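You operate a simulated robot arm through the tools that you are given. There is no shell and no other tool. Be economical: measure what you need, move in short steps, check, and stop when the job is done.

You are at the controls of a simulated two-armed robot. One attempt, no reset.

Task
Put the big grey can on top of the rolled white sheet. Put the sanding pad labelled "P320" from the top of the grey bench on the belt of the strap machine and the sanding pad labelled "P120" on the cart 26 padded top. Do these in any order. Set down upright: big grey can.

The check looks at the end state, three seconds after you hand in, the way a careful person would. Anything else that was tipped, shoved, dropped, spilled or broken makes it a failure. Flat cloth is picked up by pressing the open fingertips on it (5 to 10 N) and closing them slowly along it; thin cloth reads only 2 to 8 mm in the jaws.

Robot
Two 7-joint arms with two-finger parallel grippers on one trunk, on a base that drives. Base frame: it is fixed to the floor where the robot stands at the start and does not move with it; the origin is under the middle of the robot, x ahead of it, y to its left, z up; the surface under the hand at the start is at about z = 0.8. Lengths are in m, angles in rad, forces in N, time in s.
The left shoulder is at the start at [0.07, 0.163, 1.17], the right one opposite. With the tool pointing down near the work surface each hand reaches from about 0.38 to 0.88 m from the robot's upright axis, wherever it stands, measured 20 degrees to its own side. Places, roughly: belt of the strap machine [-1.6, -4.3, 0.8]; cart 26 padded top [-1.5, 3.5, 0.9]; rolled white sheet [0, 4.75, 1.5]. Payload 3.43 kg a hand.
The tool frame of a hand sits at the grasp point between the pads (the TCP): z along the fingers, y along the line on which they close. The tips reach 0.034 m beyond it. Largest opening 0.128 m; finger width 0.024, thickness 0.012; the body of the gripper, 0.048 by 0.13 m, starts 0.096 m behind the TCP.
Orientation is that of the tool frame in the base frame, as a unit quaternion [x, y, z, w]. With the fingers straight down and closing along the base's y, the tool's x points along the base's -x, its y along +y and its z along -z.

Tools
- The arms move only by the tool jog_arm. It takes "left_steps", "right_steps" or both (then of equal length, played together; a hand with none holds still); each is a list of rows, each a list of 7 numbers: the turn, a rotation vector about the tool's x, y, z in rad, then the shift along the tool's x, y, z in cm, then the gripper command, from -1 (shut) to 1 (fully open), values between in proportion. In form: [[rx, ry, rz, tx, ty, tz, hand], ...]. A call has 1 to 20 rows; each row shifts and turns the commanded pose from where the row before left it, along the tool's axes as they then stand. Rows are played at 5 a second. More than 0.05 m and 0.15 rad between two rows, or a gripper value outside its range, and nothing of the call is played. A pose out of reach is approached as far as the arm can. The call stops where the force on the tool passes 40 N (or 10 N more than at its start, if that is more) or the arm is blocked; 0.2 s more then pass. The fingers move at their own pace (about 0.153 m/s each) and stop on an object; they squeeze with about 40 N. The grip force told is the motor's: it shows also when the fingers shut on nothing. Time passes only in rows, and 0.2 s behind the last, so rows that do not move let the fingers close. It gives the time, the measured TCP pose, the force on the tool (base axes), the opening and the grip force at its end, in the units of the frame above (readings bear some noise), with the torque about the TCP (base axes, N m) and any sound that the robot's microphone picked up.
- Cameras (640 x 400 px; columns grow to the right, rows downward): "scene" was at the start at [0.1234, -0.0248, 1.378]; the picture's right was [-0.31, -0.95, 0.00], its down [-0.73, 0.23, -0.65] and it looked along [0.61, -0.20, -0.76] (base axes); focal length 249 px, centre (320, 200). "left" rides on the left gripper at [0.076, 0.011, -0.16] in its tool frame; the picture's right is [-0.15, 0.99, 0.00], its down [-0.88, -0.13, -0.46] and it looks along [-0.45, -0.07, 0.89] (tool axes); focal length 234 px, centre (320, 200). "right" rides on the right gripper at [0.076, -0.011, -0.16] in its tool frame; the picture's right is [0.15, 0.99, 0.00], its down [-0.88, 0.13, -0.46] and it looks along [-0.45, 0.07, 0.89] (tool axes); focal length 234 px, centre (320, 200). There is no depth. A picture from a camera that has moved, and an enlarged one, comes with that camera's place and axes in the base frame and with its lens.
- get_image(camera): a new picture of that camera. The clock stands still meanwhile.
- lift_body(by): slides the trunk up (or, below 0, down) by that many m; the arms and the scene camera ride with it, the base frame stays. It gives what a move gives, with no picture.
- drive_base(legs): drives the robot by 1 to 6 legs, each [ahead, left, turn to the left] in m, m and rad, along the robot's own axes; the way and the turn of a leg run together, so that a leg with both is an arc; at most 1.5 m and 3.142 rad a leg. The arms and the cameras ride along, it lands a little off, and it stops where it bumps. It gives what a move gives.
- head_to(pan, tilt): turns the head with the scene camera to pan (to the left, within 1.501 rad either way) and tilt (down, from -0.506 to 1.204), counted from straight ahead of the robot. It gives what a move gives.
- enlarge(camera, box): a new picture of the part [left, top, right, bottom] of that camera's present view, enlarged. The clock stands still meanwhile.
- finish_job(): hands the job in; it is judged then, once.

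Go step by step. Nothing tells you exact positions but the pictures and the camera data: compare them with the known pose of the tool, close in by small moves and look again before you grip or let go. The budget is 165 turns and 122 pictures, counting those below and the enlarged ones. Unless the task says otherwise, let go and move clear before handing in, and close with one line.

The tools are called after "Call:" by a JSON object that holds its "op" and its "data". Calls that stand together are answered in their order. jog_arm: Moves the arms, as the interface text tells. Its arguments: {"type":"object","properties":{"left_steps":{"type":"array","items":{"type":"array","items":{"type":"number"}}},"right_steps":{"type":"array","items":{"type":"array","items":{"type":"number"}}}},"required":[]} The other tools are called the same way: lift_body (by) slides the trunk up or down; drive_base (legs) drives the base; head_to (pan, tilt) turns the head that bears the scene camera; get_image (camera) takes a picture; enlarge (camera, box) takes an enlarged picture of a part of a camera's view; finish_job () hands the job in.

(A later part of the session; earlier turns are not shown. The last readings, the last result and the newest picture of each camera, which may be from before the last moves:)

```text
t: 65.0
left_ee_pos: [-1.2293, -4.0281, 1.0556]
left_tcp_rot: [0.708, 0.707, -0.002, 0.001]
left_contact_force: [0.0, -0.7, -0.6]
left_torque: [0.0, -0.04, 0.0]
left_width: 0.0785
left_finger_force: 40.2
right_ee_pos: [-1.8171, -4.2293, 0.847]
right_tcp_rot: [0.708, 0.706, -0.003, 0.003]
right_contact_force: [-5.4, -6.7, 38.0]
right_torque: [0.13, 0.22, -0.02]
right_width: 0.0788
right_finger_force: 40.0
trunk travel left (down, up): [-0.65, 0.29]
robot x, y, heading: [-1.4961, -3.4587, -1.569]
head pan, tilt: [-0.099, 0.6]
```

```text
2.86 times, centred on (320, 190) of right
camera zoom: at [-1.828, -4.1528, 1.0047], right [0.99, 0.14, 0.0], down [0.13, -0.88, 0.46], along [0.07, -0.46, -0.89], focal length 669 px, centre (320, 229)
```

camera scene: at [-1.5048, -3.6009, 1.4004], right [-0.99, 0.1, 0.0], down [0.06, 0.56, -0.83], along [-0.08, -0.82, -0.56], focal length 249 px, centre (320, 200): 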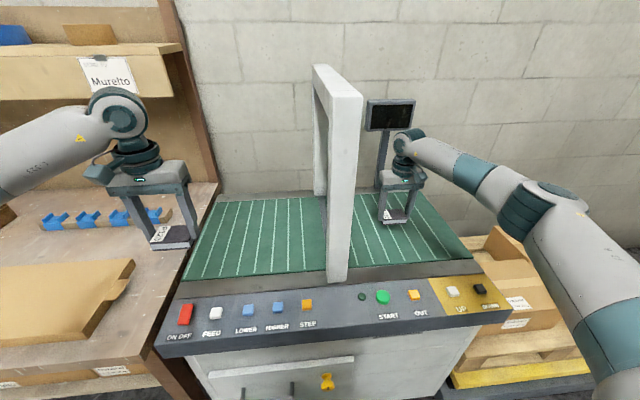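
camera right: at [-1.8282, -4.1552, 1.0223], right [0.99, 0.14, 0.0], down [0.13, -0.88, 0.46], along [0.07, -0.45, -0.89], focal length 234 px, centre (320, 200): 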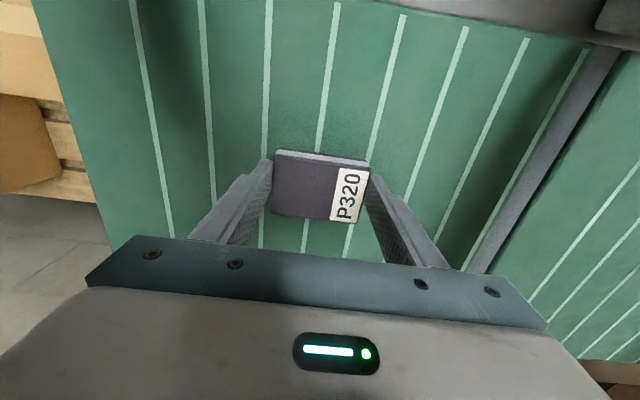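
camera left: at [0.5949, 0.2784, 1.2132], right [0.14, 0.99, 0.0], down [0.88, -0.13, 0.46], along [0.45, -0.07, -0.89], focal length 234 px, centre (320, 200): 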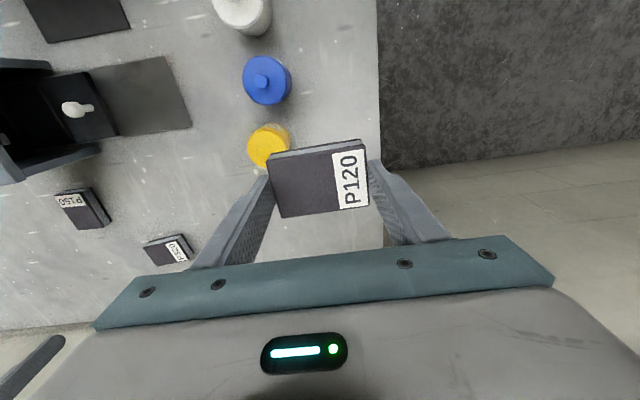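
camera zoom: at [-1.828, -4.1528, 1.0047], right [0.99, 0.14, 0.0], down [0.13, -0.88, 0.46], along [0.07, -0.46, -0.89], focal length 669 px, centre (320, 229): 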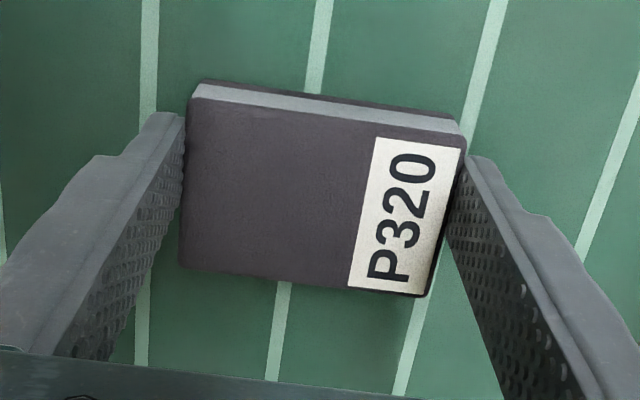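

Contact made at z≈0.847. I relax the push, open, and lift clear.

Call:
{"op": "jog_arm", "data": {"right_steps": [[0, 0, 0, 0, 0, -0.6, -0.4], [0, 0, 0, 0, 0, 0, -0.4], [0, 0, 0, 0, 0, 0, 0.2], [0, 0, 0, 0, 0, 0, 0.7], [0, 0, 0, 0, 0, 0, 1], [0, 0, 0, 0, 0, -1, 1], [0, 0, 0, 0, 0, -3, 1], [0, 0, 0, 0, 0, -4, 1], [0, 0, 0, 0, 0, -4, 1], [0, 0, 0, 0, 0, -4, 1]]}}

Call:
{"op": "get_image", "data": {"camera": "right"}}

```text
t: 67.2
left_ee_pos: [-1.2296, -4.0315, 1.0535]
left_tcp_rot: [0.707, 0.707, 0.0, 0.001]
left_contact_force: [0.1, 0.9, -0.8]
left_torque: [-0.02, 0.02, 0.01]
left_width: 0.0786
left_finger_force: 40.0
right_ee_pos: [-1.817, -4.2302, 1.0076]
right_tcp_rot: [0.707, 0.707, 0.0, 0.0]
right_contact_force: [-0.4, -0.2, 1.0]
right_torque: [0.0, 0.01, 0.02]
right_width: 0.1277
right_finger_force: 0.0
trunk travel left (down, up): [-0.65, 0.29]
robot x, y, heading: [-1.4976, -3.4587, -1.577]
head pan, tilt: [-0.099, 0.6]
```

```text
89 pictures are left
camera right: at [-1.8281, -4.1547, 1.1661], right [0.99, 0.14, 0.0], down [0.13, -0.88, 0.46], along [0.07, -0.45, -0.89], focal length 234 px, centre (320, 200)
```

right: 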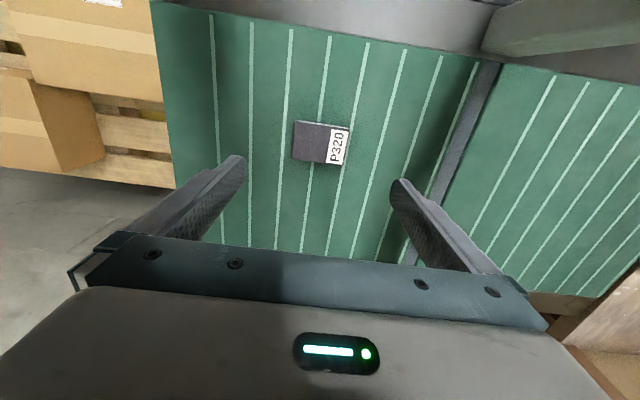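

P320 rests on the belt. I retract the right arm and drive back to the bench's right end.

Call:
{"op": "jog_arm", "data": {"right_steps": [[0, 0, 0, 2, 0, -4, 0.9], [0, 0, 0, 3, 0, -3, 0.9], [0, 0, 0, 4, 0, 0, 0.9], [0, 0, 0, 4, 0, 0, 0.9], [0, 0, 0, 4, 0, 0, 0.9], [0, 0, 0, 4, 0, 0, 0.9], [0, 0, 0, 4, 0, 0, 0.9]]}}

Call:
{"op": "drive_base", "data": {"legs": [[-0.86, 0, 0], [0, 1.05, 0], [0, 0, 1.575]]}}

Call:
{"op": "head_to", "data": {"pan": 0.9, "tilt": 0.5}}

Call:
{"op": "get_image", "data": {"camera": "scene"}}

```text
t: 68.8
left_ee_pos: [-1.2298, -4.0307, 1.0544]
left_tcp_rot: [0.707, 0.707, -0.002, 0.001]
left_contact_force: [-0.6, 0.5, -0.3]
left_torque: [-0.02, 0.02, -0.03]
left_width: 0.0788
left_finger_force: 39.8
right_ee_pos: [-1.8184, -3.9803, 1.0774]
right_tcp_rot: [0.708, 0.707, 0.0, 0.001]
right_contact_force: [-0.6, 0.3, 0.3]
right_torque: [-0.04, -0.01, 0.0]
right_width: 0.1216
right_finger_force: 0.0
trunk travel left (down, up): [-0.65, 0.29]
robot x, y, heading: [-1.494, -3.4618, -1.574]
head pan, tilt: [-0.099, 0.6]
```

```text
t: 82.2
left_ee_pos: [0.1161, -2.3362, 1.0521]
left_tcp_rot: [-0.001, 1.0, -0.001, 0.0]
left_contact_force: [-0.3, -0.5, -0.9]
left_torque: [-0.01, -0.03, -0.01]
left_width: 0.0789
left_finger_force: 40.0
right_ee_pos: [0.0681, -2.924, 1.0761]
right_tcp_rot: [0.0, 1.0, 0.0, 0.0]
right_contact_force: [-0.3, 0.9, 1.1]
right_torque: [0.01, 0.04, 0.01]
right_width: 0.1215
right_finger_force: 0.2
trunk travel left (down, up): [-0.65, 0.29]
robot x, y, heading: [-0.457, -2.6072, -0.001]
head pan, tilt: [-0.099, 0.6]
```

```text
t: 83.5
left_ee_pos: [0.1156, -2.336, 1.0537]
left_tcp_rot: [-0.002, 1.0, 0.0, 0.0]
left_contact_force: [0.7, 0.4, -0.7]
left_torque: [0.0, -0.01, 0.0]
left_width: 0.0785
left_finger_force: 39.6
right_ee_pos: [0.0683, -2.9239, 1.0757]
right_tcp_rot: [-0.001, 1.0, 0.0, -0.001]
right_contact_force: [-0.7, 0.7, 0.2]
right_torque: [0.0, 0.01, -0.01]
right_width: 0.1218
right_finger_force: 0.0
trunk travel left (down, up): [-0.65, 0.29]
robot x, y, heading: [-0.451, -2.6021, 0.004]
head pan, tilt: [0.901, 0.499]
```

```text
88 pictures are left
camera scene: at [-0.3465, -2.5338, 1.4095], right [0.78, -0.62, 0.0], down [-0.3, -0.38, -0.88], along [0.54, 0.69, -0.48], focal length 249 px, centre (320, 200)
```

scene: 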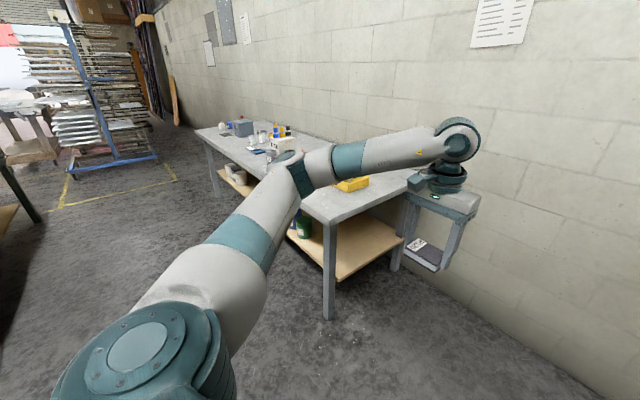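

The bench has a lower shelf with cans too; I enlarge to compare before choosing the can.

Call:
{"op": "enlarge", "data": {"camera": "scene", "box": [190, 110, 420, 260]}}

Call:
{"op": "drive_base", "data": {"legs": [[0, 1.45, 0]]}}

Call:
{"op": "head_to", "data": {"pan": 0.2, "tilt": 0.75}}

Call:
{"op": "get_image", "data": {"camera": "scene"}}

```text
2.67 times, centred on (305, 185) of scene
camera zoom: at [-0.3465, -2.5338, 1.4095], right [0.78, -0.62, 0.0], down [-0.3, -0.38, -0.88], along [0.54, 0.69, -0.48], focal length 664 px, centre (360, 240)
```

zoom: 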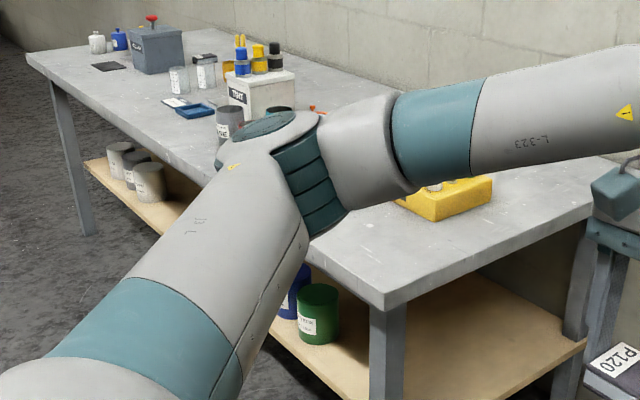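

```text
t: 90.7
left_ee_pos: [0.1057, -0.8826, 1.0525]
left_tcp_rot: [-0.005, 1.0, 0.0, 0.0]
left_contact_force: [0.6, -0.1, 0.4]
left_torque: [0.0, 0.01, -0.01]
left_width: 0.0788
left_finger_force: 39.9
right_ee_pos: [0.0602, -1.4713, 1.0752]
right_tcp_rot: [-0.004, 1.0, 0.0, 0.0]
right_contact_force: [0.6, 0.9, 0.2]
right_torque: [0.02, -0.03, 0.0]
right_width: 0.1218
right_finger_force: 0.0
trunk travel left (down, up): [-0.65, 0.29]
robot x, y, heading: [-0.4639, -1.1555, 0.001]
head pan, tilt: [0.901, 0.499]
```

```text
t: 91.7
left_ee_pos: [0.1055, -0.8834, 1.0543]
left_tcp_rot: [-0.005, 1.0, 0.0, 0.0]
left_contact_force: [0.1, 0.4, -0.6]
left_torque: [0.01, -0.04, 0.0]
left_width: 0.0785
left_finger_force: 40.2
right_ee_pos: [0.0626, -1.4708, 1.0763]
right_tcp_rot: [-0.005, 1.0, 0.0, 0.0]
right_contact_force: [0.1, -0.1, -0.1]
right_torque: [0.01, -0.01, -0.03]
right_width: 0.1215
right_finger_force: 0.1
trunk travel left (down, up): [-0.65, 0.29]
robot x, y, heading: [-0.4592, -1.155, 0.01]
head pan, tilt: [0.201, 0.75]
```

```text
86 pictures are left
camera scene: at [-0.3302, -1.1385, 1.3876], right [0.21, -0.98, 0.0], down [-0.67, -0.14, -0.73], along [0.72, 0.15, -0.68], focal length 249 px, centre (320, 200)
```

scene: 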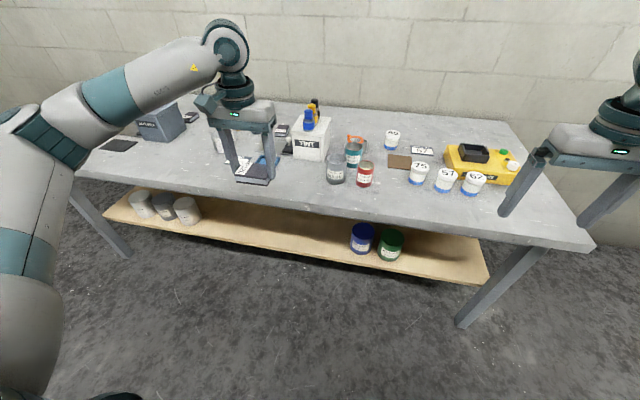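

I compare the grey can on the bench with the cans on the lower shelf.

Call:
{"op": "enlarge", "data": {"camera": "scene", "box": [110, 170, 230, 245]}}

Call:
{"op": "enlarge", "data": {"camera": "scene", "box": [290, 100, 450, 200]}}

Call:
{"op": "enlarge", "data": {"camera": "scene", "box": [320, 200, 440, 275]}}

```text
5.33 times, centred on (170, 208) of scene
camera zoom: at [-0.3302, -1.1385, 1.3876], right [0.21, -0.98, 0.0], down [-0.67, -0.14, -0.73], along [0.72, 0.15, -0.68], focal length 1327 px, centre (1120, 160)
```

zoom: 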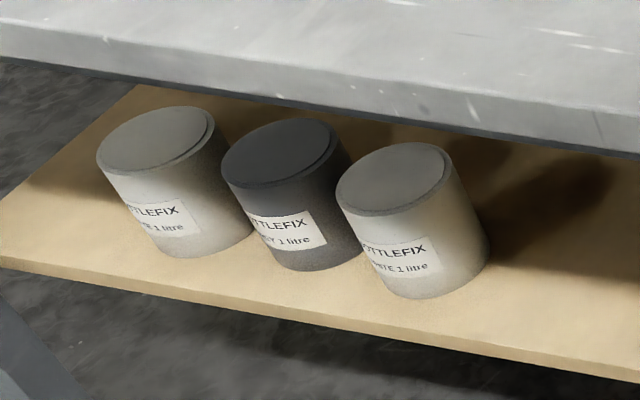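

```text
4.00 times, centred on (370, 150) of scene
camera zoom: at [-0.3302, -1.1385, 1.3876], right [0.21, -0.98, 0.0], down [-0.67, -0.14, -0.73], along [0.72, 0.15, -0.68], focal length 995 px, centre (120, 400)
```

zoom: 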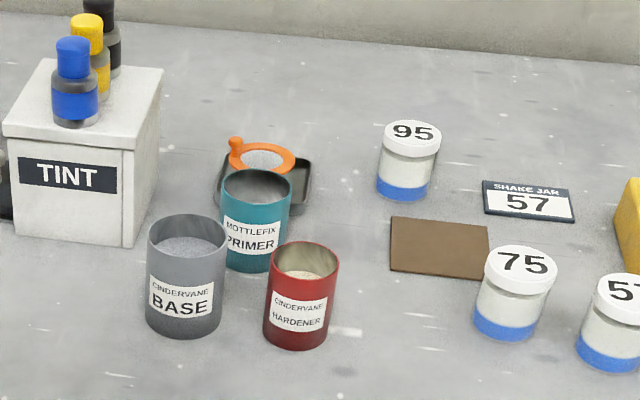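

```text
5.33 times, centred on (380, 238) of scene
camera zoom: at [-0.3302, -1.1385, 1.3876], right [0.21, -0.98, 0.0], down [-0.67, -0.14, -0.73], along [0.72, 0.15, -0.68], focal length 1327 px, centre (0, 0)
```

zoom: 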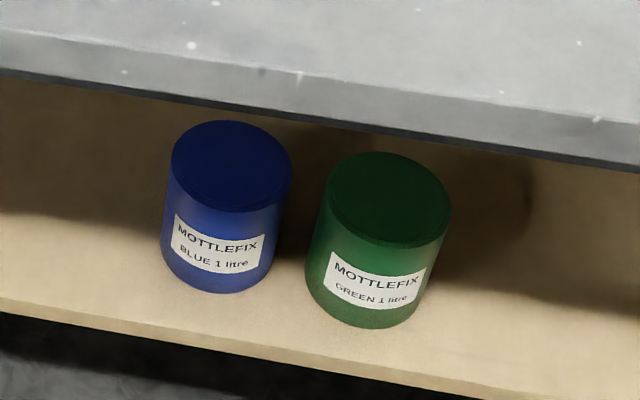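

There's a dark grey 1‑litre MOTTLEFIX can on the lower shelf (Ø≈0.11, near [0.485, -0.07], shelf z≈0.33), clearly bigger than the small grey "BASE" can. I drive in front of it and look closer.

Call:
{"op": "drive_base", "data": {"legs": [[-0.05, 1.3, 0]]}}

Call:
{"op": "lift_body", "data": {"by": -0.5}}

Call:
{"op": "head_to", "data": {"pan": -0.2, "tilt": 0.5}}

Call:
{"op": "get_image", "data": {"camera": "scene"}}

```text
t: 98.2
left_ee_pos: [0.0375, 0.3963, 1.0533]
left_tcp_rot: [-0.01, 1.0, 0.0, 0.0]
left_contact_force: [0.6, 0.1, -0.8]
left_torque: [-0.02, -0.02, -0.01]
left_width: 0.0789
left_finger_force: 40.3
right_ee_pos: [-0.0017, -0.1919, 1.0768]
right_tcp_rot: [-0.007, 1.0, 0.0, 0.0]
right_contact_force: [0.3, 0.5, 0.5]
right_torque: [0.01, 0.03, 0.03]
right_width: 0.1216
right_finger_force: 0.1
trunk travel left (down, up): [-0.65, 0.29]
robot x, y, heading: [-0.5302, 0.1229, 0.015]
head pan, tilt: [0.201, 0.75]
```

```text
refused: -0.5 is not a number from -0.4 to 0.4
```

```text
t: 99.0
left_ee_pos: [0.0375, 0.3962, 1.0546]
left_tcp_rot: [-0.009, 1.0, 0.0, 0.0]
left_contact_force: [0.0, 0.3, -0.8]
left_torque: [-0.03, -0.01, 0.01]
left_width: 0.0787
left_finger_force: 39.8
right_ee_pos: [-0.003, -0.1927, 1.0762]
right_tcp_rot: [-0.008, 1.0, 0.0, -0.001]
right_contact_force: [0.4, 1.4, 0.8]
right_torque: [-0.01, 0.01, 0.02]
right_width: 0.1216
right_finger_force: 0.0
trunk travel left (down, up): [-0.65, 0.29]
robot x, y, heading: [-0.5274, 0.124, 0.018]
head pan, tilt: [-0.201, 0.499]
```

```text
82 pictures are left
camera scene: at [-0.3888, 0.1039, 1.4094], right [-0.18, -0.98, 0.0], down [-0.47, 0.09, -0.88], along [0.86, -0.16, -0.48], focal length 249 px, centre (320, 200)
```

scene: 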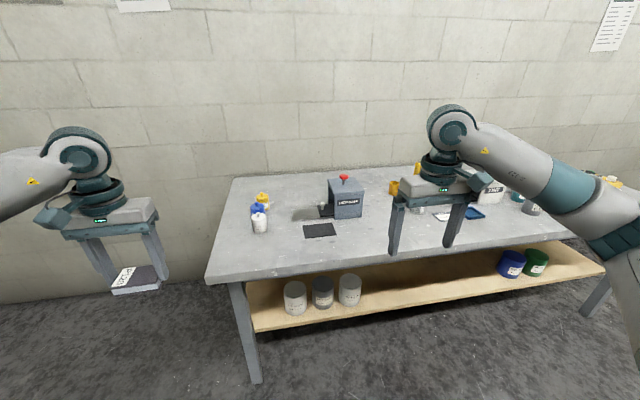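

Can confirmed at the lower left of the bench. I'll now roll the right hand so it can point forward with its camera on top: first a half-turn about its axis.

Call:
{"op": "jog_arm", "data": {"right_steps": [[0, 0, 0.15, 0, 0, 0, 1], [0, 0, 0.15, 0, 0, 0, 1], [0, 0, 0.15, 0, 0, 0, 1], [0, 0, 0.15, 0, 0, 0, 1], [0, 0, 0.15, 0, 0, 0, 1], [0, 0, 0.15, 0, 0, 0, 1], [0, 0, 0.15, 0, 0, 0, 1], [0, 0, 0.15, 0, 0, 0, 1], [0, 0, 0.15, 0, 0, 0, 1], [0, 0, 0.15, 0, 0, 0, 1], [0, 0, 0.15, 0, 0, 0, 1], [0, 0, 0.15, 0, 0, 0, 1], [0, 0, 0.15, 0, 0, 0, 1], [0, 0, 0.15, 0, 0, 0, 1], [0, 0, 0.15, 0, 0, 0, 1], [0, 0, 0.15, 0, 0, 0, 1], [0, 0, 0.15, 0, 0, 0, 1], [0, 0, 0.15, 0, 0, 0, 1], [0, 0, 0.15, 0, 0, 0, 1], [0, 0, 0.15, 0, 0, 0, 1]]}}

```text
t: 103.2
left_ee_pos: [0.0374, 0.3962, 1.0535]
left_tcp_rot: [-0.009, 1.0, -0.001, 0.0]
left_contact_force: [0.6, 0.5, -1.2]
left_torque: [-0.04, 0.02, 0.01]
left_width: 0.0786
left_finger_force: 39.8
right_ee_pos: [-0.0023, -0.1915, 1.0744]
right_tcp_rot: [0.997, 0.079, 0.0, 0.0]
right_contact_force: [0.1, -0.2, -0.2]
right_torque: [0.0, 0.01, 0.02]
right_width: 0.1279
right_finger_force: 0.1
trunk travel left (down, up): [-0.65, 0.29]
robot x, y, heading: [-0.5292, 0.1223, 0.021]
head pan, tilt: [-0.201, 0.499]
```

The half-turn worked. I finish the roll, move forward a bit, then pitch the hand up to point ahead.

Call:
{"op": "jog_arm", "data": {"right_steps": [[0, 0, 0.15, 4, 0, 0, 1], [0, 0, 0, 4, 0, 0, 1], [0, 0, 0, 4, 0, 0, 1], [0, 0, 0, 4, 0, 0, 1], [0, 0.14, 0, 0, 0, 0, 1], [0, 0.14, 0, 0, 0, 0, 1], [0, 0.14, 0, 0, 0, 0, 1], [0, 0.14, 0, 0, 0, 0, 1], [0, 0.14, 0, 0, 0, 0, 1], [0, 0.14, 0, 0, 0, 0, 1], [0, 0.14, 0, 0, 0, 0, 1], [0, 0.14, 0, 0, 0, 0, 1], [0, 0.14, 0, 0, 0, 0, 1], [0, 0.14, 0, 0, 0, 0, 1], [0, 0.14, 0, 0, 0, 0, 1]]}}

Call:
{"op": "get_image", "data": {"camera": "right"}}

```text
t: 106.4
left_ee_pos: [0.036, 0.3979, 1.055]
left_tcp_rot: [-0.01, 1.0, 0.0, 0.0]
left_contact_force: [0.6, -0.1, 0.4]
left_torque: [0.03, 0.01, 0.01]
left_width: 0.0786
left_finger_force: 40.2
right_ee_pos: [0.1563, -0.1841, 1.0752]
right_tcp_rot: [0.808, 0.003, 0.589, -0.003]
right_contact_force: [0.2, -1.0, -0.6]
right_torque: [-0.02, -0.01, 0.01]
right_width: 0.1281
right_finger_force: 0.0
right hand out of reach, approached as far as the arm can: row 14, 15
trunk travel left (down, up): [-0.65, 0.29]
robot x, y, heading: [-0.5283, 0.122, 0.016]
head pan, tilt: [-0.201, 0.499]
```

```text
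81 pictures are left
camera right: at [0.0274, -0.1745, 1.196], right [0.05, -0.99, 0.14], down [-0.7, -0.14, -0.7], along [0.71, -0.06, -0.7], focal length 234 px, centre (320, 200)
```

right: 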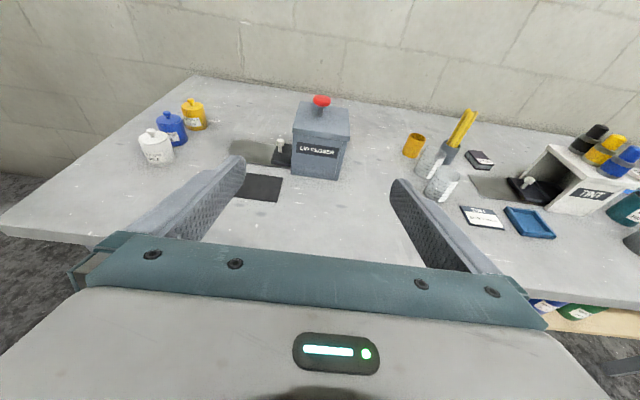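

The hand now points ahead with about 18° droop, fine for a side grip. I back up slightly for clearance and lower the trunk.

Call:
{"op": "drive_base", "data": {"legs": [[-0.1, 0, -0.015]]}}

Call:
{"op": "lift_body", "data": {"by": -0.4}}

Call:
{"op": "lift_body", "data": {"by": -0.2}}

Call:
{"op": "head_to", "data": {"pan": -0.2, "tilt": 0.3}}

Call:
{"op": "get_image", "data": {"camera": "scene"}}

Call:
{"op": "get_image", "data": {"camera": "right"}}

```text
t: 107.6
left_ee_pos: [-0.0588, 0.3864, 1.054]
left_tcp_rot: [-0.002, 1.0, 0.001, -0.001]
left_contact_force: [0.6, -0.2, 0.4]
left_torque: [0.0, 0.0, -0.03]
left_width: 0.0788
left_finger_force: 40.4
right_ee_pos: [0.0526, -0.1955, 1.0755]
right_tcp_rot: [0.808, -0.002, 0.589, 0.001]
right_contact_force: [0.0, -0.5, 0.0]
right_torque: [0.01, 0.0, 0.03]
right_width: 0.1278
right_finger_force: 0.0
trunk travel left (down, up): [-0.65, 0.29]
robot x, y, heading: [-0.6269, 0.1222, 0.001]
head pan, tilt: [-0.201, 0.499]
```

```text
t: 111.4
left_ee_pos: [-0.0591, 0.3878, 0.6532]
left_tcp_rot: [-0.002, 1.0, 0.0, 0.0]
left_contact_force: [0.0, 0.4, 0.2]
left_torque: [-0.01, -0.01, 0.02]
left_width: 0.0786
left_finger_force: 39.5
right_ee_pos: [0.0519, -0.195, 0.6761]
right_tcp_rot: [0.808, -0.003, 0.589, 0.002]
right_contact_force: [0.0, 0.4, 0.7]
right_torque: [0.02, -0.05, 0.0]
right_width: 0.1283
right_finger_force: 0.1
trunk travel left (down, up): [-0.25, 0.69]
robot x, y, heading: [-0.6287, 0.1205, -0.003]
head pan, tilt: [-0.201, 0.499]
```

```text
t: 113.6
left_ee_pos: [-0.0582, 0.3872, 0.4529]
left_tcp_rot: [-0.002, 1.0, 0.0, 0.0]
left_contact_force: [-0.5, 1.1, -0.2]
left_torque: [-0.01, 0.01, 0.0]
left_width: 0.0788
left_finger_force: 40.0
right_ee_pos: [0.0524, -0.1963, 0.4764]
right_tcp_rot: [0.808, -0.002, 0.589, 0.001]
right_contact_force: [-1.0, -0.1, -1.1]
right_torque: [-0.01, 0.0, -0.01]
right_width: 0.1279
right_finger_force: 0.1
trunk travel left (down, up): [-0.05, 0.89]
robot x, y, heading: [-0.6287, 0.1209, -0.001]
head pan, tilt: [-0.201, 0.499]
```

```text
t: 114.3
left_ee_pos: [-0.0592, 0.3872, 0.4532]
left_tcp_rot: [-0.002, 1.0, 0.0, 0.0]
left_contact_force: [-0.1, -0.4, -0.1]
left_torque: [-0.01, -0.02, 0.0]
left_width: 0.0788
left_finger_force: 39.9
right_ee_pos: [0.0522, -0.1956, 0.4757]
right_tcp_rot: [0.808, -0.002, 0.589, 0.001]
right_contact_force: [0.3, 0.4, 0.0]
right_torque: [-0.02, 0.03, 0.02]
right_width: 0.128
right_finger_force: 0.2
trunk travel left (down, up): [-0.05, 0.89]
robot x, y, heading: [-0.6256, 0.1202, 0.001]
head pan, tilt: [-0.201, 0.3]
```

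```text
80 pictures are left
camera scene: at [-0.4863, 0.1004, 0.8278], right [-0.2, -0.98, 0.0], down [-0.29, 0.06, -0.95], along [0.94, -0.19, -0.3], focal length 249 px, centre (320, 200)
```

scene: 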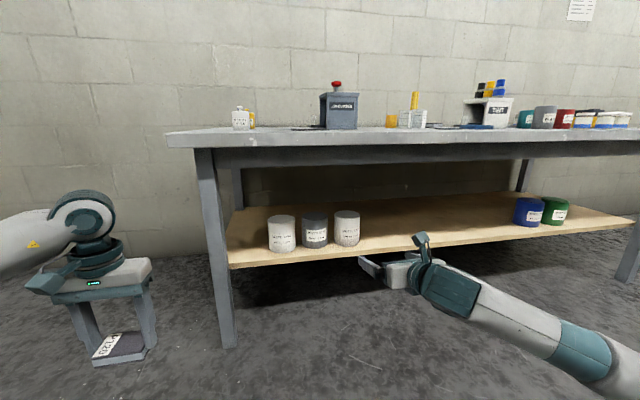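

```text
79 pictures are left
camera right: at [-0.0764, -0.1836, 0.596], right [0.04, -0.99, 0.14], down [-0.7, -0.13, -0.7], along [0.71, -0.07, -0.7], focal length 234 px, centre (320, 200)
```

right: 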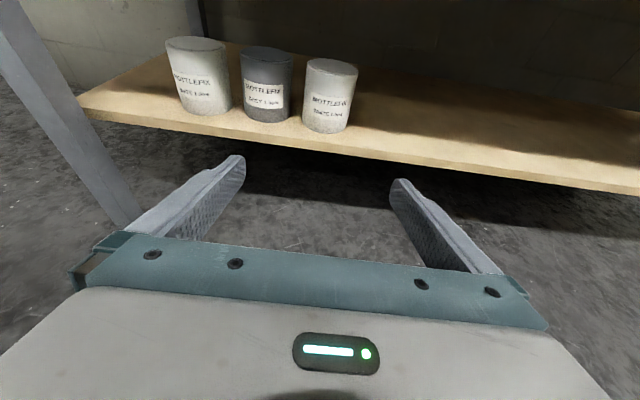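

Triangulation puts the dark can at about [0.48, -0.07], shelf z≈0.305, can top ≈0.445. I verify the label.

Call:
{"op": "enlarge", "data": {"camera": "right", "box": [150, 25, 370, 145]}}

```text
2.91 times, centred on (260, 85) of right
camera zoom: at [-0.0764, -0.1836, 0.596], right [0.04, -0.99, 0.14], down [-0.7, -0.13, -0.7], along [0.71, -0.07, -0.7], focal length 681 px, centre (494, 534)
```

zoom: 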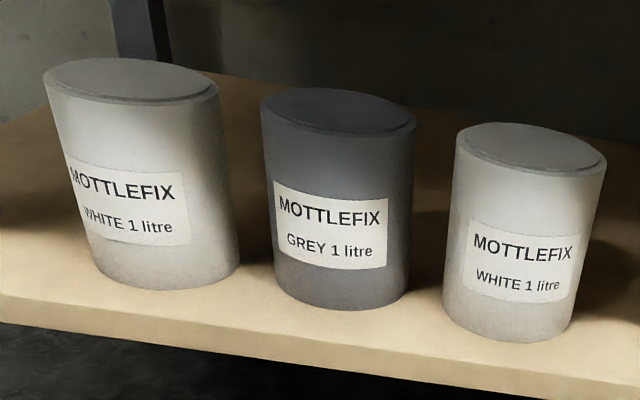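

The can reads "GREY 1 litre" – that is the big grey can. I pull the left hand back for clearance from the table leg, align the right hand, then drive forward.

Call:
{"op": "jog_arm", "data": {"left_steps": [[0, 0, 0, 2, 0, 0, -0.4], [0, 0, 0, 2, 0, 0, -0.4], [0, 0, 0, 2, 0, 0, -0.4], [0, 0, 0, 2, 0, 0, -0.4], [0, 0, 0, 2, 0, 0, -0.4]], "right_steps": [[0, 0, 0, -1, -2.5, 1, 1], [0, 0, 0, -1.5, -2.5, 1, 1], [0, 0, 0, -1.5, -2.5, 1, 1], [0, 0, 0, -1.5, -2.5, 1, 1], [0, 0, 0, -1.5, -2.6, 1, 1]]}}

Call:
{"op": "drive_base", "data": {"legs": [[0.2, 0, 0]]}}

Call:
{"op": "get_image", "data": {"camera": "right"}}

Call:
{"op": "get_image", "data": {"camera": "scene"}}

```text
t: 115.5
left_ee_pos: [-0.1589, 0.3877, 0.4542]
left_tcp_rot: [-0.002, 1.0, 0.0, 0.0]
left_contact_force: [1.0, 0.5, 0.3]
left_torque: [-0.01, -0.01, 0.01]
left_width: 0.0787
left_finger_force: 40.3
right_ee_pos: [0.0567, -0.1782, 0.4673]
right_tcp_rot: [0.808, -0.002, 0.589, 0.001]
right_contact_force: [-1.0, -0.1, -0.5]
right_torque: [0.0, 0.01, 0.03]
right_width: 0.1281
right_finger_force: 0.1
right hand out of reach, approached as far as the arm can: row 1, 2, 3, 4, 5
trunk travel left (down, up): [-0.05, 0.89]
robot x, y, heading: [-0.6255, 0.1189, -0.001]
head pan, tilt: [-0.201, 0.3]
```

```text
t: 117.1
left_ee_pos: [0.0421, 0.3875, 0.4546]
left_tcp_rot: [-0.002, 1.0, 0.001, 0.0]
left_contact_force: [0.9, 0.2, -0.2]
left_torque: [0.02, 0.0, 0.01]
left_width: 0.0786
left_finger_force: 40.7
right_ee_pos: [0.259, -0.1788, 0.4668]
right_tcp_rot: [0.808, -0.002, 0.589, 0.001]
right_contact_force: [-0.1, 0.1, 1.0]
right_torque: [-0.02, 0.0, 0.03]
right_width: 0.1281
right_finger_force: 0.2
trunk travel left (down, up): [-0.05, 0.89]
robot x, y, heading: [-0.4275, 0.1196, 0.006]
head pan, tilt: [-0.201, 0.3]
```

```text
77 pictures are left
camera right: at [0.1294, -0.1661, 0.588], right [0.04, -0.99, 0.14], down [-0.7, -0.13, -0.7], along [0.71, -0.07, -0.7], focal length 234 px, centre (320, 200)
```

right: 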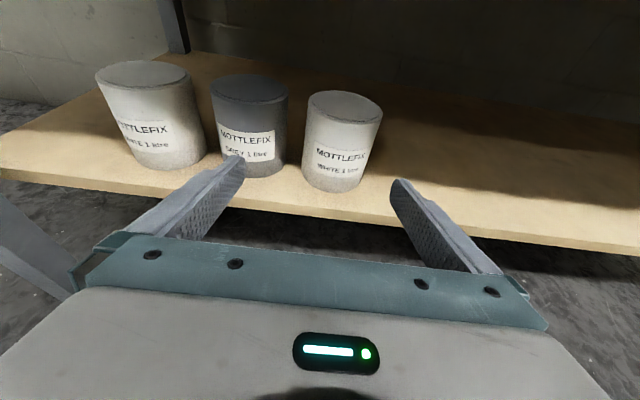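

```text
76 pictures are left
camera scene: at [-0.2852, 0.1009, 0.8279], right [-0.2, -0.98, 0.0], down [-0.29, 0.06, -0.96], along [0.94, -0.19, -0.3], focal length 249 px, centre (320, 200)
```

scene: 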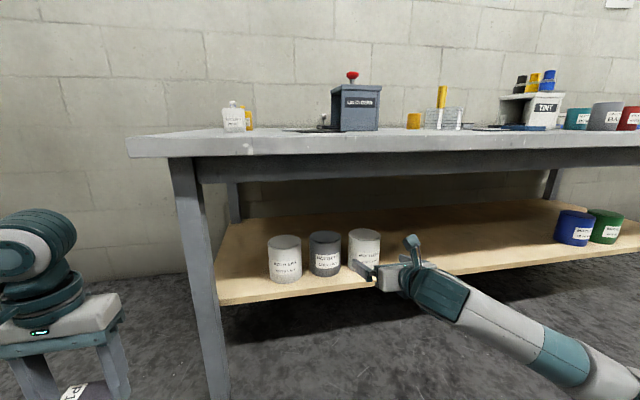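

The arm seems stuck at a wrist limit close to the body. I back the base off and test extending the arm forward, where the pose should be easier.

Call:
{"op": "drive_base", "data": {"legs": [[-0.3, 0, 0]]}}

Call:
{"op": "jog_arm", "data": {"right_steps": [[0, 0, 0, 0, 0, 4, 1], [0, 0, 0, 0, 0, 4, 1], [0, 0, 0, 0, 0, 4, 1], [0, 0, 0, 0, 0, 4, 1]]}}

Call:
{"op": "get_image", "data": {"camera": "scene"}}

```text
t: 119.2
left_ee_pos: [-0.2612, 0.3864, 0.4542]
left_tcp_rot: [-0.001, 1.0, 0.001, -0.001]
left_contact_force: [-0.3, -0.1, -0.8]
left_torque: [0.03, 0.03, 0.02]
left_width: 0.0787
left_finger_force: 40.1
right_ee_pos: [-0.0425, -0.1776, 0.4688]
right_tcp_rot: [0.808, -0.002, 0.59, 0.001]
right_contact_force: [0.0, -0.5, 0.6]
right_torque: [-0.01, 0.0, 0.05]
right_width: 0.128
right_finger_force: 0.1
trunk travel left (down, up): [-0.05, 0.89]
robot x, y, heading: [-0.7282, 0.1216, 0.0]
head pan, tilt: [-0.201, 0.3]
```

```text
t: 120.2
left_ee_pos: [-0.2612, 0.3874, 0.4537]
left_tcp_rot: [-0.002, 1.0, 0.0, 0.0]
left_contact_force: [-0.2, 0.4, -0.6]
left_torque: [-0.03, 0.02, 0.01]
left_width: 0.0789
left_finger_force: 40.2
right_ee_pos: [0.0545, -0.2329, 0.4008]
right_tcp_rot: [0.808, -0.001, 0.589, 0.0]
right_contact_force: [-0.2, -0.5, -0.5]
right_torque: [0.01, -0.04, 0.01]
right_width: 0.1281
right_finger_force: 0.1
right hand out of reach, approached as far as the arm can: row 1, 2, 3, 4
trunk travel left (down, up): [-0.05, 0.89]
robot x, y, heading: [-0.7268, 0.1168, -0.001]
head pan, tilt: [-0.201, 0.3]
```

```text
75 pictures are left
camera scene: at [-0.5881, 0.1, 0.828], right [-0.2, -0.98, 0.0], down [-0.29, 0.06, -0.96], along [0.94, -0.19, -0.3], focal length 249 px, centre (320, 200)
```

scene: 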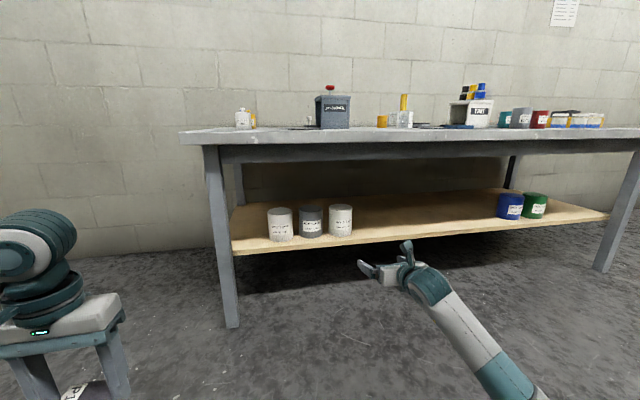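

The rolled pose hits a joint limit. I roll the hand back half a turn while it points ahead (camera below) and test reach again.

Call:
{"op": "jog_arm", "data": {"right_steps": [[0, 0, -0.15, 0, 0, -1, 1], [0, 0, -0.15, 0, 0, -1, 1], [0, 0, -0.15, 0, 0, -1, 1], [0, 0, -0.15, 0, 0, 0, 1], [0, 0, -0.15, 0, 0, 0, 1], [0, 0, -0.15, 0, 0, 0, 1], [0, 0, -0.15, 0, 0, 0, 1], [0, 0, -0.15, 0, 0, 0, 1], [0, 0, -0.15, 0, 0, 0, 1], [0, 0, -0.15, 0, 0, 0, 1], [0, 0, -0.15, 0, 0, 0, 1], [0, 0, -0.15, 0, 0, 0, 1], [0, 0, -0.15, 0, 0, 0, 1], [0, 0, -0.15, 0, 0, 0, 1], [0, 0, -0.15, 0, 0, 0, 1], [0, 0, -0.15, 0, 0, 0, 1], [0, 0, -0.15, 0, 0, 0, 1], [0, 0, -0.15, 0, 0, 0, 1], [0, 0, -0.15, 0, 0, 0, 1], [0, 0, -0.15, 0, 0, 0, 1]]}}

```text
t: 124.4
left_ee_pos: [-0.2605, 0.3862, 0.454]
left_tcp_rot: [-0.002, 1.0, 0.0, 0.0]
left_contact_force: [0.9, -0.8, 0.1]
left_torque: [0.03, -0.01, -0.01]
left_width: 0.0786
left_finger_force: 39.8
right_ee_pos: [0.0279, -0.2328, 0.4124]
right_tcp_rot: [0.059, 0.806, 0.04, 0.587]
right_contact_force: [-0.7, -0.1, -0.1]
right_torque: [-0.01, 0.01, 0.05]
right_width: 0.1278
right_finger_force: 0.0
trunk travel left (down, up): [-0.05, 0.89]
robot x, y, heading: [-0.7248, 0.1187, 0.006]
head pan, tilt: [-0.201, 0.3]
```

Rolled. Now I finish the roll and test moving left and forward.

Call:
{"op": "jog_arm", "data": {"right_steps": [[0, 0, -0.14, 0, 3, 0, 1], [0, 0, 0, 0, 4, 0, 1], [0, 0, 0, 0, 4, 0, 1], [0, 0, 0, 0, 4, 0, 1]]}}

Call:
{"op": "jog_arm", "data": {"right_steps": [[0, -0.1, 0, 0, 0, 3, 1], [0, -0.1, 0, 0, 0, 3, 1], [0, -0.1, 0, 0, 0, 3, 1]]}}

```text
t: 125.4
left_ee_pos: [-0.2611, 0.3867, 0.454]
left_tcp_rot: [-0.001, 1.0, 0.001, 0.001]
left_contact_force: [-0.3, -0.7, 0.1]
left_torque: [-0.05, 0.0, 0.02]
left_width: 0.0788
left_finger_force: 40.1
right_ee_pos: [0.0243, -0.2309, 0.4048]
right_tcp_rot: [0.043, 0.806, 0.032, 0.589]
right_contact_force: [0.6, -0.3, 0.0]
right_torque: [-0.01, 0.02, -0.01]
right_width: 0.1281
right_finger_force: 0.0
right hand out of reach, approached as far as the arm can: row 1, 2, 3, 4
trunk travel left (down, up): [-0.05, 0.89]
robot x, y, heading: [-0.7303, 0.1185, 0.002]
head pan, tilt: [-0.201, 0.3]
```

```text
t: 126.2
left_ee_pos: [-0.2597, 0.3872, 0.4534]
left_tcp_rot: [-0.002, 1.0, 0.001, 0.0]
left_contact_force: [-0.4, 0.3, -0.1]
left_torque: [0.02, 0.01, -0.01]
left_width: 0.079
left_finger_force: 39.5
right_ee_pos: [0.0292, -0.2305, 0.3983]
right_tcp_rot: [0.037, 0.798, 0.037, 0.601]
right_contact_force: [-0.1, -0.1, -0.8]
right_torque: [0.0, -0.04, 0.0]
right_width: 0.1281
right_finger_force: 0.1
right hand out of reach, approached as far as the arm can: row 1, 2, 3
trunk travel left (down, up): [-0.05, 0.89]
robot x, y, heading: [-0.7292, 0.1209, 0.002]
head pan, tilt: [-0.201, 0.3]
```

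It's a pitch limit, so I'll use a steeper hand (about 30–35° below horizontal), which still grips the can sides. I pitch back and test the lateral move.

Call:
{"op": "jog_arm", "data": {"right_steps": [[0, 0.14, 0, 0, 0, 0, 1], [0, 0.14, 0, 0, 0, 0, 1], [0, 0, 0, 0, 4, 0, 1], [0, 0, 0, 0, 4, 0, 1], [0, 0, 0, 0, 4, 0, 1], [0, 0, 0, 0, 4, 0, 1]]}}

```text
t: 127.6
left_ee_pos: [-0.2599, 0.387, 0.454]
left_tcp_rot: [-0.002, 1.0, -0.001, 0.0]
left_contact_force: [-0.6, 0.0, -0.5]
left_torque: [0.01, 0.0, 0.02]
left_width: 0.079
left_finger_force: 40.3
right_ee_pos: [0.0306, -0.0737, 0.4158]
right_tcp_rot: [0.032, 0.874, 0.042, 0.483]
right_contact_force: [-0.3, -0.3, -0.7]
right_torque: [0.01, -0.03, 0.02]
right_width: 0.128
right_finger_force: 0.1
trunk travel left (down, up): [-0.05, 0.89]
robot x, y, heading: [-0.7277, 0.1191, -0.0]
head pan, tilt: [-0.201, 0.3]
```

That pose works (58° from vertical). I correct the small roll/yaw residuals and move closer, then look.

Call:
{"op": "jog_arm", "data": {"right_steps": [[0, 0, -0.0975, 0, 0, 0, 1], [0.0425, 0, 0, 0, 0, 0, 1], [0, 0, 0, 0, 0, 0, 1]]}}

Call:
{"op": "drive_base", "data": {"legs": [[0.15, 0, 0]]}}

Call:
{"op": "get_image", "data": {"camera": "right"}}

Call:
{"op": "enlarge", "data": {"camera": "scene", "box": [200, 150, 440, 300]}}

```text
t: 128.4
left_ee_pos: [-0.2607, 0.3872, 0.454]
left_tcp_rot: [-0.001, 1.0, 0.001, 0.0]
left_contact_force: [-0.7, 0.2, 0.1]
left_torque: [0.03, 0.01, -0.02]
left_width: 0.0788
left_finger_force: 39.2
right_ee_pos: [0.0301, -0.0727, 0.4162]
right_tcp_rot: [-0.002, 0.874, 0.0, 0.485]
right_contact_force: [-0.3, 0.5, -0.7]
right_torque: [-0.02, 0.0, -0.02]
right_width: 0.128
right_finger_force: 0.0
trunk travel left (down, up): [-0.05, 0.89]
robot x, y, heading: [-0.7304, 0.1199, -0.0]
head pan, tilt: [-0.201, 0.3]
```

```text
t: 129.8
left_ee_pos: [-0.1099, 0.388, 0.4545]
left_tcp_rot: [-0.002, 1.0, 0.0, 0.0]
left_contact_force: [-1.0, -0.6, -1.0]
left_torque: [0.03, 0.0, -0.01]
left_width: 0.079
left_finger_force: 40.0
right_ee_pos: [0.1807, -0.0719, 0.4156]
right_tcp_rot: [-0.002, 0.874, 0.0, 0.486]
right_contact_force: [-0.1, 0.3, 0.2]
right_torque: [-0.01, 0.01, 0.02]
right_width: 0.128
right_finger_force: 0.1
trunk travel left (down, up): [-0.05, 0.89]
robot x, y, heading: [-0.5752, 0.1176, 0.003]
head pan, tilt: [-0.201, 0.3]
```

```text
74 pictures are left
camera right: at [0.0051, -0.0831, 0.4348], right [-0.08, 0.99, -0.13], down [0.08, 0.13, 0.99], along [0.99, 0.07, -0.09], focal length 234 px, centre (320, 200)
```

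right: 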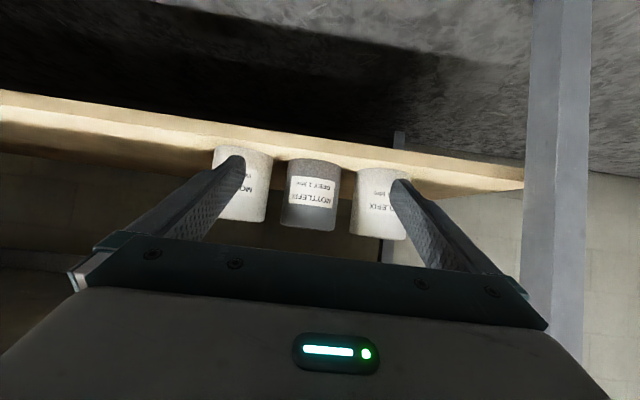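

```text
2.67 times, centred on (320, 225) of scene
camera zoom: at [-0.4373, 0.1005, 0.8279], right [-0.2, -0.98, 0.0], down [-0.29, 0.06, -0.96], along [0.94, -0.19, -0.3], focal length 664 px, centre (320, 133)
```

zoom: 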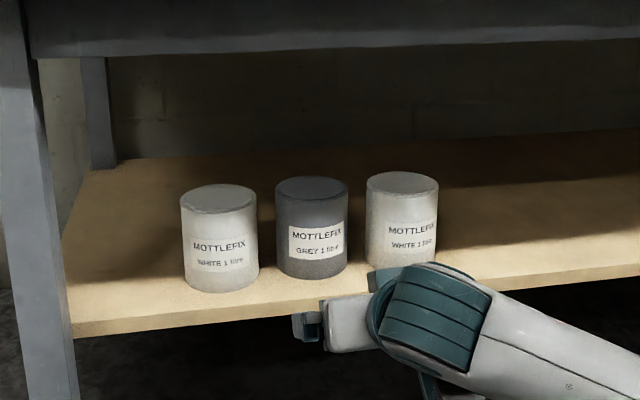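

Can geometry: centre ≈[0.484, -0.069], z 0.323–0.443, gaps to neighbours ≈2.7 cm each. I narrow the opening to 0.118, lower slightly, drive closer and measure lateral alignment.

Call:
{"op": "jog_arm", "data": {"right_steps": [[0, 0, 0, 1.7, 0, 1.06, 0.84], [0, 0, 0, 0, 0, 0, 0.84]]}}

Call:
{"op": "drive_base", "data": {"legs": [[0.12, 0, -0.003]]}}

Call:
{"op": "enlarge", "data": {"camera": "right", "box": [200, 120, 440, 270]}}

```text
t: 130.3
left_ee_pos: [-0.1099, 0.3868, 0.4538]
left_tcp_rot: [-0.002, 1.0, 0.0, -0.001]
left_contact_force: [0.0, 0.9, -0.2]
left_torque: [-0.02, -0.01, -0.03]
left_width: 0.0789
left_finger_force: 39.9
right_ee_pos: [0.1809, -0.0713, 0.3948]
right_tcp_rot: [-0.002, 0.874, -0.001, 0.486]
right_contact_force: [-0.2, 0.1, 0.2]
right_torque: [0.0, -0.03, -0.01]
right_width: 0.1176
right_finger_force: 0.0
trunk travel left (down, up): [-0.05, 0.89]
robot x, y, heading: [-0.5786, 0.119, 0.0]
head pan, tilt: [-0.201, 0.3]
```

```text
t: 131.6
left_ee_pos: [0.0118, 0.3868, 0.4545]
left_tcp_rot: [0.0, 1.0, 0.0, 0.0]
left_contact_force: [-0.1, -0.6, -0.4]
left_torque: [-0.01, 0.01, -0.01]
left_width: 0.0787
left_finger_force: 40.3
right_ee_pos: [0.3014, -0.0731, 0.3954]
right_tcp_rot: [0.001, 0.874, -0.002, 0.485]
right_contact_force: [-0.9, 0.3, -0.3]
right_torque: [0.0, -0.01, 0.0]
right_width: 0.118
right_finger_force: 0.1
trunk travel left (down, up): [-0.05, 0.89]
robot x, y, heading: [-0.4574, 0.1163, 0.001]
head pan, tilt: [-0.201, 0.3]
```

```text
2.67 times, centred on (320, 195) of right
camera zoom: at [0.1247, -0.0845, 0.4146], right [-0.07, 0.99, -0.13], down [0.08, 0.13, 0.99], along [0.99, 0.06, -0.09], focal length 624 px, centre (320, 213)
```

zoom: 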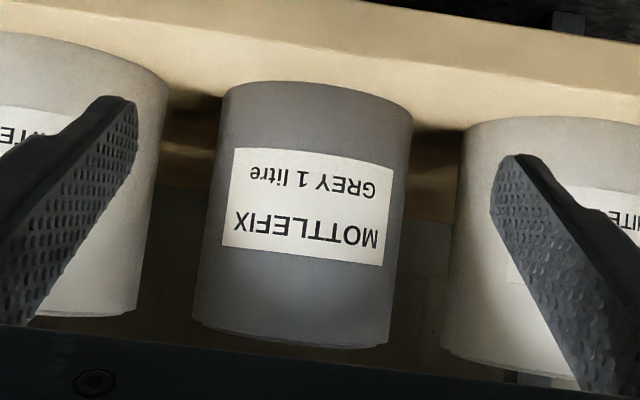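

The can's axis is about 4 mm left of my TCP. I shift, then advance straight in with small steps, with force monitoring.

Call:
{"op": "jog_arm", "data": {"right_steps": [[0, 0, 0, 0, 0.35, 0, 0.84], [0, 0, 0, -1.06, 0, 1.7, 0.84], [0, 0, 0, -1.06, 0, 1.7, 0.84], [0, 0, 0, -1.06, 0, 1.7, 0.84], [0, 0, 0, -1.06, 0, 1.7, 0.84], [0, 0, 0, 0, 0, 0, 0.84]]}}

Call:
{"op": "get_image", "data": {"camera": "right"}}

Call:
{"op": "enlarge", "data": {"camera": "scene", "box": [200, 150, 440, 300]}}

```text
t: 133.0
left_ee_pos: [0.011, 0.3858, 0.4538]
left_tcp_rot: [0.0, 1.0, -0.001, 0.0]
left_contact_force: [0.1, -0.4, -0.3]
left_torque: [-0.01, 0.03, -0.01]
left_width: 0.0788
left_finger_force: 40.0
right_ee_pos: [0.3828, -0.0705, 0.3962]
right_tcp_rot: [-0.001, 0.874, -0.001, 0.486]
right_contact_force: [0.3, 0.0, 0.7]
right_torque: [0.01, 0.04, -0.03]
right_width: 0.1179
right_finger_force: 0.0
trunk travel left (down, up): [-0.05, 0.89]
robot x, y, heading: [-0.461, 0.1226, 0.002]
head pan, tilt: [-0.201, 0.3]
```

```text
71 pictures are left
camera right: at [0.206, -0.0809, 0.4146], right [-0.08, 0.99, -0.13], down [0.08, 0.13, 0.99], along [0.99, 0.06, -0.09], focal length 234 px, centre (320, 200)
```

right: 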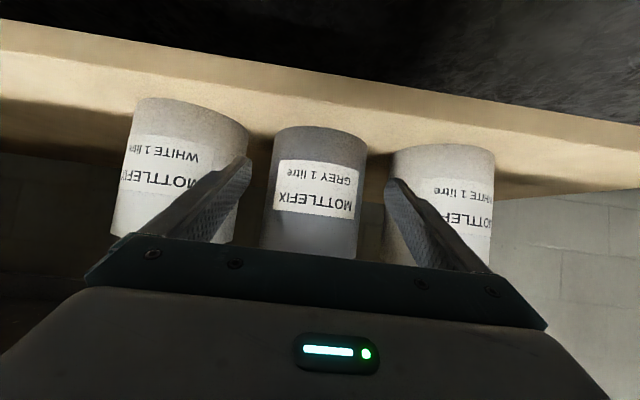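

```text
2.67 times, centred on (320, 225) of scene
camera zoom: at [-0.3169, 0.1002, 0.8279], right [-0.2, -0.98, 0.0], down [-0.29, 0.06, -0.96], along [0.94, -0.19, -0.3], focal length 664 px, centre (320, 133)
```

zoom: 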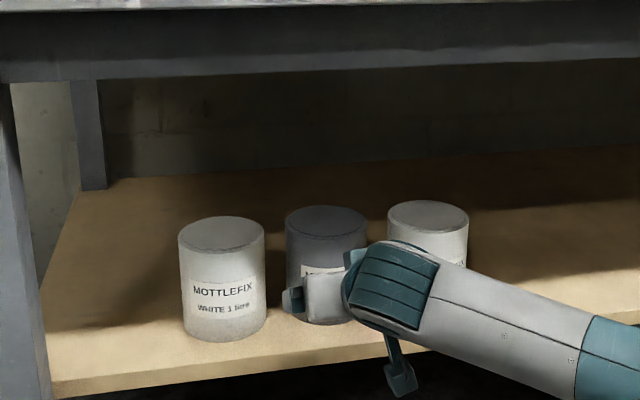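

Fingers are centred around the grey can. I continue in the remaining ~9 cm.

Call:
{"op": "jog_arm", "data": {"right_steps": [[0, 0, 0, -0.8, 0, 1.27, 0.84], [0, 0, 0, -0.8, 0, 1.27, 0.84], [0, 0, 0, -0.8, 0, 1.27, 0.84], [0, 0, 0, 0, 0, 0, 0.84]]}}

Call:
{"op": "get_image", "data": {"camera": "right"}}

```text
t: 134.0
left_ee_pos: [0.0114, 0.386, 0.455]
left_tcp_rot: [0.0, 1.0, 0.0, 0.0]
left_contact_force: [-0.3, -0.5, -0.2]
left_torque: [-0.01, -0.01, 0.02]
left_width: 0.079
left_finger_force: 40.1
right_ee_pos: [0.4263, -0.0709, 0.3955]
right_tcp_rot: [0.001, 0.874, -0.002, 0.486]
right_contact_force: [-0.1, 0.1, 0.0]
right_torque: [-0.02, -0.01, 0.0]
right_width: 0.1179
right_finger_force: 0.2
trunk travel left (down, up): [-0.05, 0.89]
robot x, y, heading: [-0.4567, 0.1213, -0.003]
head pan, tilt: [-0.201, 0.3]
```

```text
69 pictures are left
camera right: at [0.2502, -0.0812, 0.4143], right [-0.07, 0.99, -0.13], down [0.08, 0.13, 0.99], along [0.99, 0.06, -0.09], focal length 234 px, centre (320, 200)
```

right: 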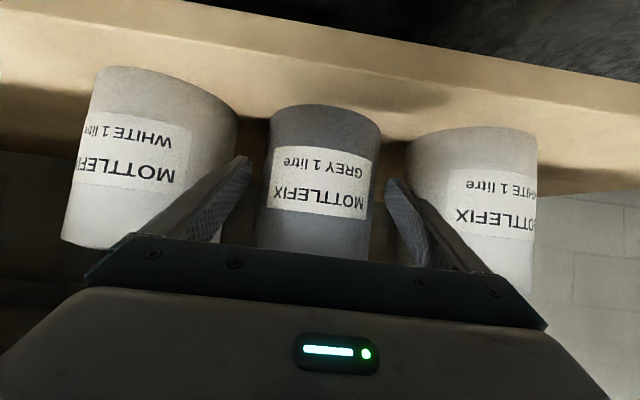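

The can is about 5 mm to the left of centre; I shift left 0.5 cm and move in the last 5 cm.

Call:
{"op": "jog_arm", "data": {"right_steps": [[0, 0, 0, 0, 0.5, 0, 0.84], [0, 0, 0, -0.66, 0, 1.06, 0.84], [0, 0, 0, -0.66, 0, 1.06, 0.84], [0, 0, 0, 0, 0, 0, 0.84]]}}

Call:
{"op": "get_image", "data": {"camera": "right"}}

```text
t: 135.0
left_ee_pos: [0.0125, 0.3849, 0.4544]
left_tcp_rot: [0.0, 1.0, 0.0, 0.0]
left_contact_force: [-0.5, 0.2, -0.2]
left_torque: [0.0, 0.0, -0.01]
left_width: 0.0791
left_finger_force: 40.0
right_ee_pos: [0.4512, -0.0663, 0.3944]
right_tcp_rot: [0.0, 0.874, -0.002, 0.485]
right_contact_force: [1.1, -0.7, 0.4]
right_torque: [-0.01, 0.01, -0.01]
right_width: 0.1182
right_finger_force: 0.1
trunk travel left (down, up): [-0.05, 0.89]
robot x, y, heading: [-0.4585, 0.119, -0.0]
head pan, tilt: [-0.201, 0.3]
```

```text
68 pictures are left
camera right: at [0.2746, -0.0764, 0.4144], right [-0.07, 0.99, -0.13], down [0.08, 0.13, 0.99], along [0.99, 0.06, -0.09], focal length 234 px, centre (320, 200)
```

right: 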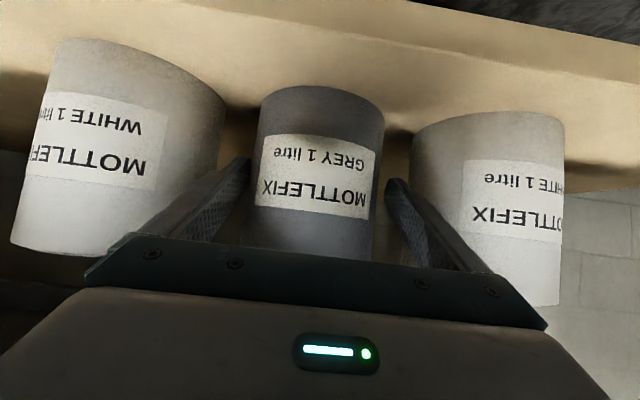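

Symmetric. I advance 1.8 cm more to the can's axis and close gently.

Call:
{"op": "jog_arm", "data": {"right_steps": [[0, 0, 0, -0.95, 0, 1.53, 0.84], [0, 0, 0, 0, 0, 0, 0.84], [0, 0, 0, 0, 0, 0, 0.7], [0, 0, 0, 0, 0, 0, 0.5], [0, 0, 0, 0, 0, 0, 0.3], [0, 0, 0, 0, 0, 0, 0.3]]}}

Call:
{"op": "get_image", "data": {"camera": "right"}}

```text
t: 136.4
left_ee_pos: [0.0113, 0.3859, 0.4537]
left_tcp_rot: [0.0, 1.0, 0.0, 0.0]
left_contact_force: [-0.6, -0.4, 0.2]
left_torque: [0.04, -0.02, -0.01]
left_width: 0.0789
left_finger_force: 39.7
right_ee_pos: [0.4682, -0.0644, 0.3956]
right_tcp_rot: [0.001, 0.874, -0.002, 0.486]
right_contact_force: [0.1, -5.7, 1.3]
right_torque: [0.34, -0.07, -0.07]
right_width: 0.1092
right_finger_force: 39.8
trunk travel left (down, up): [-0.05, 0.89]
robot x, y, heading: [-0.4604, 0.1185, -0.006]
head pan, tilt: [-0.201, 0.3]
```

```text
67 pictures are left
camera right: at [0.2928, -0.076, 0.4151], right [-0.07, 0.99, -0.13], down [0.08, 0.13, 0.99], along [0.99, 0.06, -0.09], focal length 234 px, centre (320, 200)
```

right: 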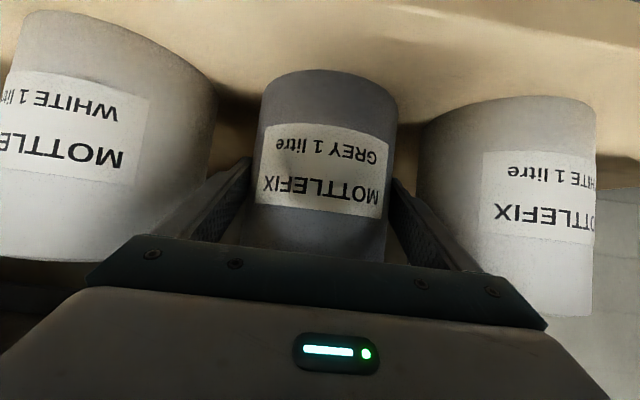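

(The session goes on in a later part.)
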